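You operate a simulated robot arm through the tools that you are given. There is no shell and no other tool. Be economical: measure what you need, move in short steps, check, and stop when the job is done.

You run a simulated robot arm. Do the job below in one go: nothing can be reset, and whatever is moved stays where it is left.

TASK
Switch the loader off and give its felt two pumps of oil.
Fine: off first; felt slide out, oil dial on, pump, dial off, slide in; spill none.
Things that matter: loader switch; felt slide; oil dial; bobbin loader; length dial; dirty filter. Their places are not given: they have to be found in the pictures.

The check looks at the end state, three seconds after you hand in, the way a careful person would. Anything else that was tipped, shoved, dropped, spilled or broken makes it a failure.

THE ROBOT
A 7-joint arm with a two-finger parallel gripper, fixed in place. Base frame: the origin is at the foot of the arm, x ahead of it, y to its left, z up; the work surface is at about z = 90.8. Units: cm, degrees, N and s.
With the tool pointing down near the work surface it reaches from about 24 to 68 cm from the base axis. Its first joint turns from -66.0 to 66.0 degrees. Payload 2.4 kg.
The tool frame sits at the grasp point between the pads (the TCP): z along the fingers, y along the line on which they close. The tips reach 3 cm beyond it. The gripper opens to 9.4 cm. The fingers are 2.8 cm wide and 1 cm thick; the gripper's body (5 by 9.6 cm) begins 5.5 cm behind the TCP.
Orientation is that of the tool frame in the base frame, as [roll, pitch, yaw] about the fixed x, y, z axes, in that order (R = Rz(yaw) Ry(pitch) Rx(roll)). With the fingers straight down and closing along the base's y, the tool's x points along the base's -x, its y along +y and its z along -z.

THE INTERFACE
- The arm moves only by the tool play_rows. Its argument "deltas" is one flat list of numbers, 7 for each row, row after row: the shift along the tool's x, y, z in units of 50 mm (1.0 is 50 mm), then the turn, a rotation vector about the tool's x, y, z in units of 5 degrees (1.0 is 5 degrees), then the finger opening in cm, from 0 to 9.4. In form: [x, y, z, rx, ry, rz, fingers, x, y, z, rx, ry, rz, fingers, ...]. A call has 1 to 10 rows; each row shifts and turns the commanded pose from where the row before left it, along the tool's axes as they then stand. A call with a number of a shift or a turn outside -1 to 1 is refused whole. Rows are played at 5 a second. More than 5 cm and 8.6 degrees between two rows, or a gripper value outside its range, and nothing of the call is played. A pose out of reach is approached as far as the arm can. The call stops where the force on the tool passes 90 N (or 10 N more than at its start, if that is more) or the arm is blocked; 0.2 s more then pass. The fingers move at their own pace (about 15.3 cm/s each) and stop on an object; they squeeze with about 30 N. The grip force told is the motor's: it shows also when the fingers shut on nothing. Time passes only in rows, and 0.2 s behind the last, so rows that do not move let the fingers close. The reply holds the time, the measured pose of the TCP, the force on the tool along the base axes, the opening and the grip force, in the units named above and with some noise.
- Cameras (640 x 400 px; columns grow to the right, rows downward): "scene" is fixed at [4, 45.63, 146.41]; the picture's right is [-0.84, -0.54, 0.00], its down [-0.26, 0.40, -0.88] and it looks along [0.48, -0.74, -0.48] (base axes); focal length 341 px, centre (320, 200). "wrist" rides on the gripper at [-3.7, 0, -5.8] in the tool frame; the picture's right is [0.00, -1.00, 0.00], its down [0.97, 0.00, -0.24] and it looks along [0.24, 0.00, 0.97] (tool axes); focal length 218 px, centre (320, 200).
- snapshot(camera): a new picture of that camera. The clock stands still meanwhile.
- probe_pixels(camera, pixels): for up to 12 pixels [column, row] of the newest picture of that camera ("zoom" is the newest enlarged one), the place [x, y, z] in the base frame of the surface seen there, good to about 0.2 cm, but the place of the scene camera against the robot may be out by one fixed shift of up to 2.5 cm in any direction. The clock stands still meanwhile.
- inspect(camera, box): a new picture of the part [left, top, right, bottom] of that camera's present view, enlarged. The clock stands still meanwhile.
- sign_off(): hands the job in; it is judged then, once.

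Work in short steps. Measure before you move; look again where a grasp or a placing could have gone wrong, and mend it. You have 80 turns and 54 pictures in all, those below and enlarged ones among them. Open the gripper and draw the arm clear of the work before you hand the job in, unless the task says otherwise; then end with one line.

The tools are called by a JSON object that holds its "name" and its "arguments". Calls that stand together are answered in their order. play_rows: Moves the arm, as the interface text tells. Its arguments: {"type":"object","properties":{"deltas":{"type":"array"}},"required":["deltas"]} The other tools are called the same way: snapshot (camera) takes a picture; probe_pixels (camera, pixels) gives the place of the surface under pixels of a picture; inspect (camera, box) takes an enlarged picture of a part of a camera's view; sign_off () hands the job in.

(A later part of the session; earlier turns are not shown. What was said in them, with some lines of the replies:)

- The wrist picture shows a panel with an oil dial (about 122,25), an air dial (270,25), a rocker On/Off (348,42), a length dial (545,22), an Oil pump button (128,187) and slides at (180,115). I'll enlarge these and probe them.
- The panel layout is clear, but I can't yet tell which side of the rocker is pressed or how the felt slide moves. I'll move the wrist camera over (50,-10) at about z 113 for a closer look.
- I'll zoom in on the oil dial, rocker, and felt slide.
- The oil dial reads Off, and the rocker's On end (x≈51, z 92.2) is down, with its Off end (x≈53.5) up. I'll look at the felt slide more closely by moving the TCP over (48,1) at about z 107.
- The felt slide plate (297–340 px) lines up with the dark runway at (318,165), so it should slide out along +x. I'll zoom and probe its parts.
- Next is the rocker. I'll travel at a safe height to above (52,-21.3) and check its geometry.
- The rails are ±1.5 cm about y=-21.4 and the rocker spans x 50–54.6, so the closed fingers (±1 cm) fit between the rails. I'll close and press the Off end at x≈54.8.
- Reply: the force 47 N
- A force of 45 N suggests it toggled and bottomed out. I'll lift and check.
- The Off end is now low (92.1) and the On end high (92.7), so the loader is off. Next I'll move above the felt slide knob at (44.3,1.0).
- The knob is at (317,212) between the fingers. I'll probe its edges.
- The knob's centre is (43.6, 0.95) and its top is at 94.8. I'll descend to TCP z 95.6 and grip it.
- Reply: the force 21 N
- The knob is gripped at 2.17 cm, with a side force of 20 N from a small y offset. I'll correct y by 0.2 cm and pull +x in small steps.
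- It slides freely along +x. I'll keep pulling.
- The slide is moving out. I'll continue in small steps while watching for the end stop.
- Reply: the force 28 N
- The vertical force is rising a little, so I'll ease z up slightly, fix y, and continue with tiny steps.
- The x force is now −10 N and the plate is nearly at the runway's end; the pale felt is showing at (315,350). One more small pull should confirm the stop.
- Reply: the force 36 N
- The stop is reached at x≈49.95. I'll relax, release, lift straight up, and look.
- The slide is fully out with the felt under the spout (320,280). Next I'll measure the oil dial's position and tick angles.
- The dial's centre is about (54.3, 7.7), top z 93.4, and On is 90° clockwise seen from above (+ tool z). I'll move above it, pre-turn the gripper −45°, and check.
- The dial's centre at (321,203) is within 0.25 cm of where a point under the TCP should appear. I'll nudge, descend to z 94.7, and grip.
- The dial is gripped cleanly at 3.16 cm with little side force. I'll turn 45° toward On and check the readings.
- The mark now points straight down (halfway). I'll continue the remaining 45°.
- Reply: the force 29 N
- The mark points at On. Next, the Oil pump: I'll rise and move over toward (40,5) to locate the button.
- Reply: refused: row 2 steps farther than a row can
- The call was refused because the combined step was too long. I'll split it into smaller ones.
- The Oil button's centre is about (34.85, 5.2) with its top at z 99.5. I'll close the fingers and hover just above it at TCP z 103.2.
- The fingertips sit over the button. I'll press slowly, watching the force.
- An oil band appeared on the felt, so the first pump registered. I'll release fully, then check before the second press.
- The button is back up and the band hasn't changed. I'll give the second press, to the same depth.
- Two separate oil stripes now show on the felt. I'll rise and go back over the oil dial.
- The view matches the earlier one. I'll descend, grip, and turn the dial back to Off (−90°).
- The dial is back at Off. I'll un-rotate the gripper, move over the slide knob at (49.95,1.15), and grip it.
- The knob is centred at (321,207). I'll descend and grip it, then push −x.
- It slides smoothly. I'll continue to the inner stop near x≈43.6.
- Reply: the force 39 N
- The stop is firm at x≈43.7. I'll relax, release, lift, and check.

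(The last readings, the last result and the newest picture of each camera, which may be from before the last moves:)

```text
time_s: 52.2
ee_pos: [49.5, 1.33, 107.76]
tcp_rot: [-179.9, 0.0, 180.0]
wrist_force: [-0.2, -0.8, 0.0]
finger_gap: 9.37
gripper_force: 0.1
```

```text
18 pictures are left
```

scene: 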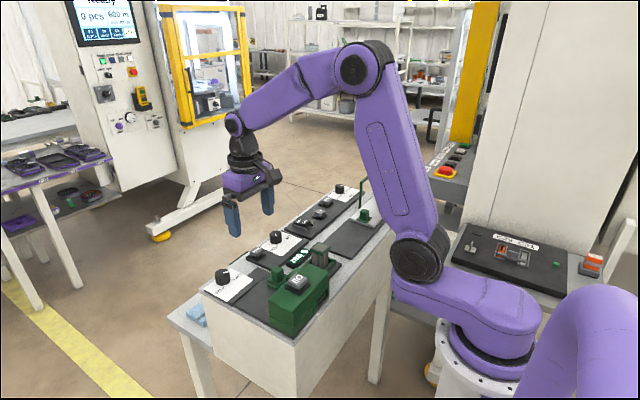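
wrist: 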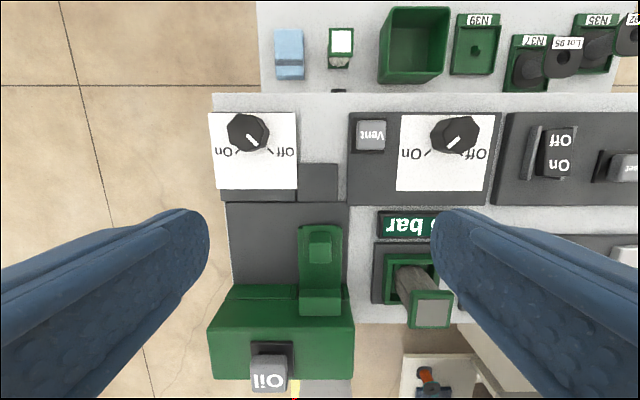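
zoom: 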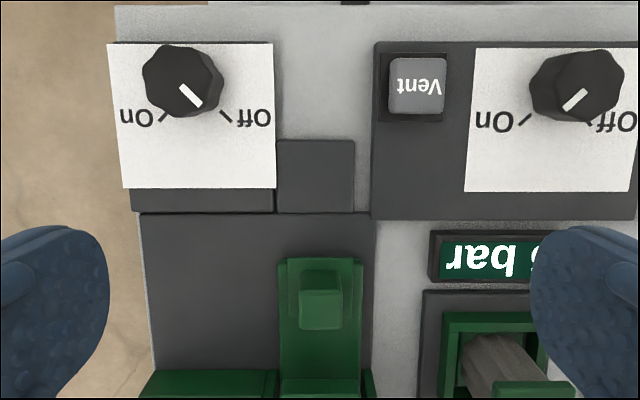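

The slide is back in, the dial is Off, the rocker is Off, and there's no oil on the plates. I'll raise the arm clear.

{"name": "play_rows", "arguments": {"deltas": [0, 0, -0.8, 0, 0, 0, 9.4, 0, 0, -0.8, 0, 0, 0, 9.4, 0, 0, -0.6, 0, 0, 0, 9.4, 0, 0, 0, 0, 0, 0, 9.4]}}

{"name": "snapshot", "arguments": {"camera": "wrist"}}

```text
time_s: 53.2
ee_pos: [49.51, 1.26, 118.81]
tcp_rot: [-180.0, 0.0, 179.9]
wrist_force: [0.4, 0.0, -0.2]
finger_gap: 9.43
gripper_force: 0.0
```

```text
17 pictures are left
```

wrist: 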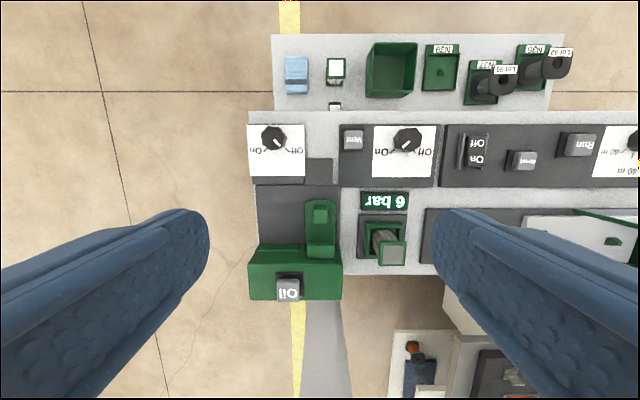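

The arm is clear and everything is in place, so I'm handing in.

{"name": "sign_off", "arguments": {}}

```text
The job is handed in.
```

The loader is off, its felt got two pumps of oil, the oil dial is back at Off, the felt slide is in, and I saw no spill in the last pictures.
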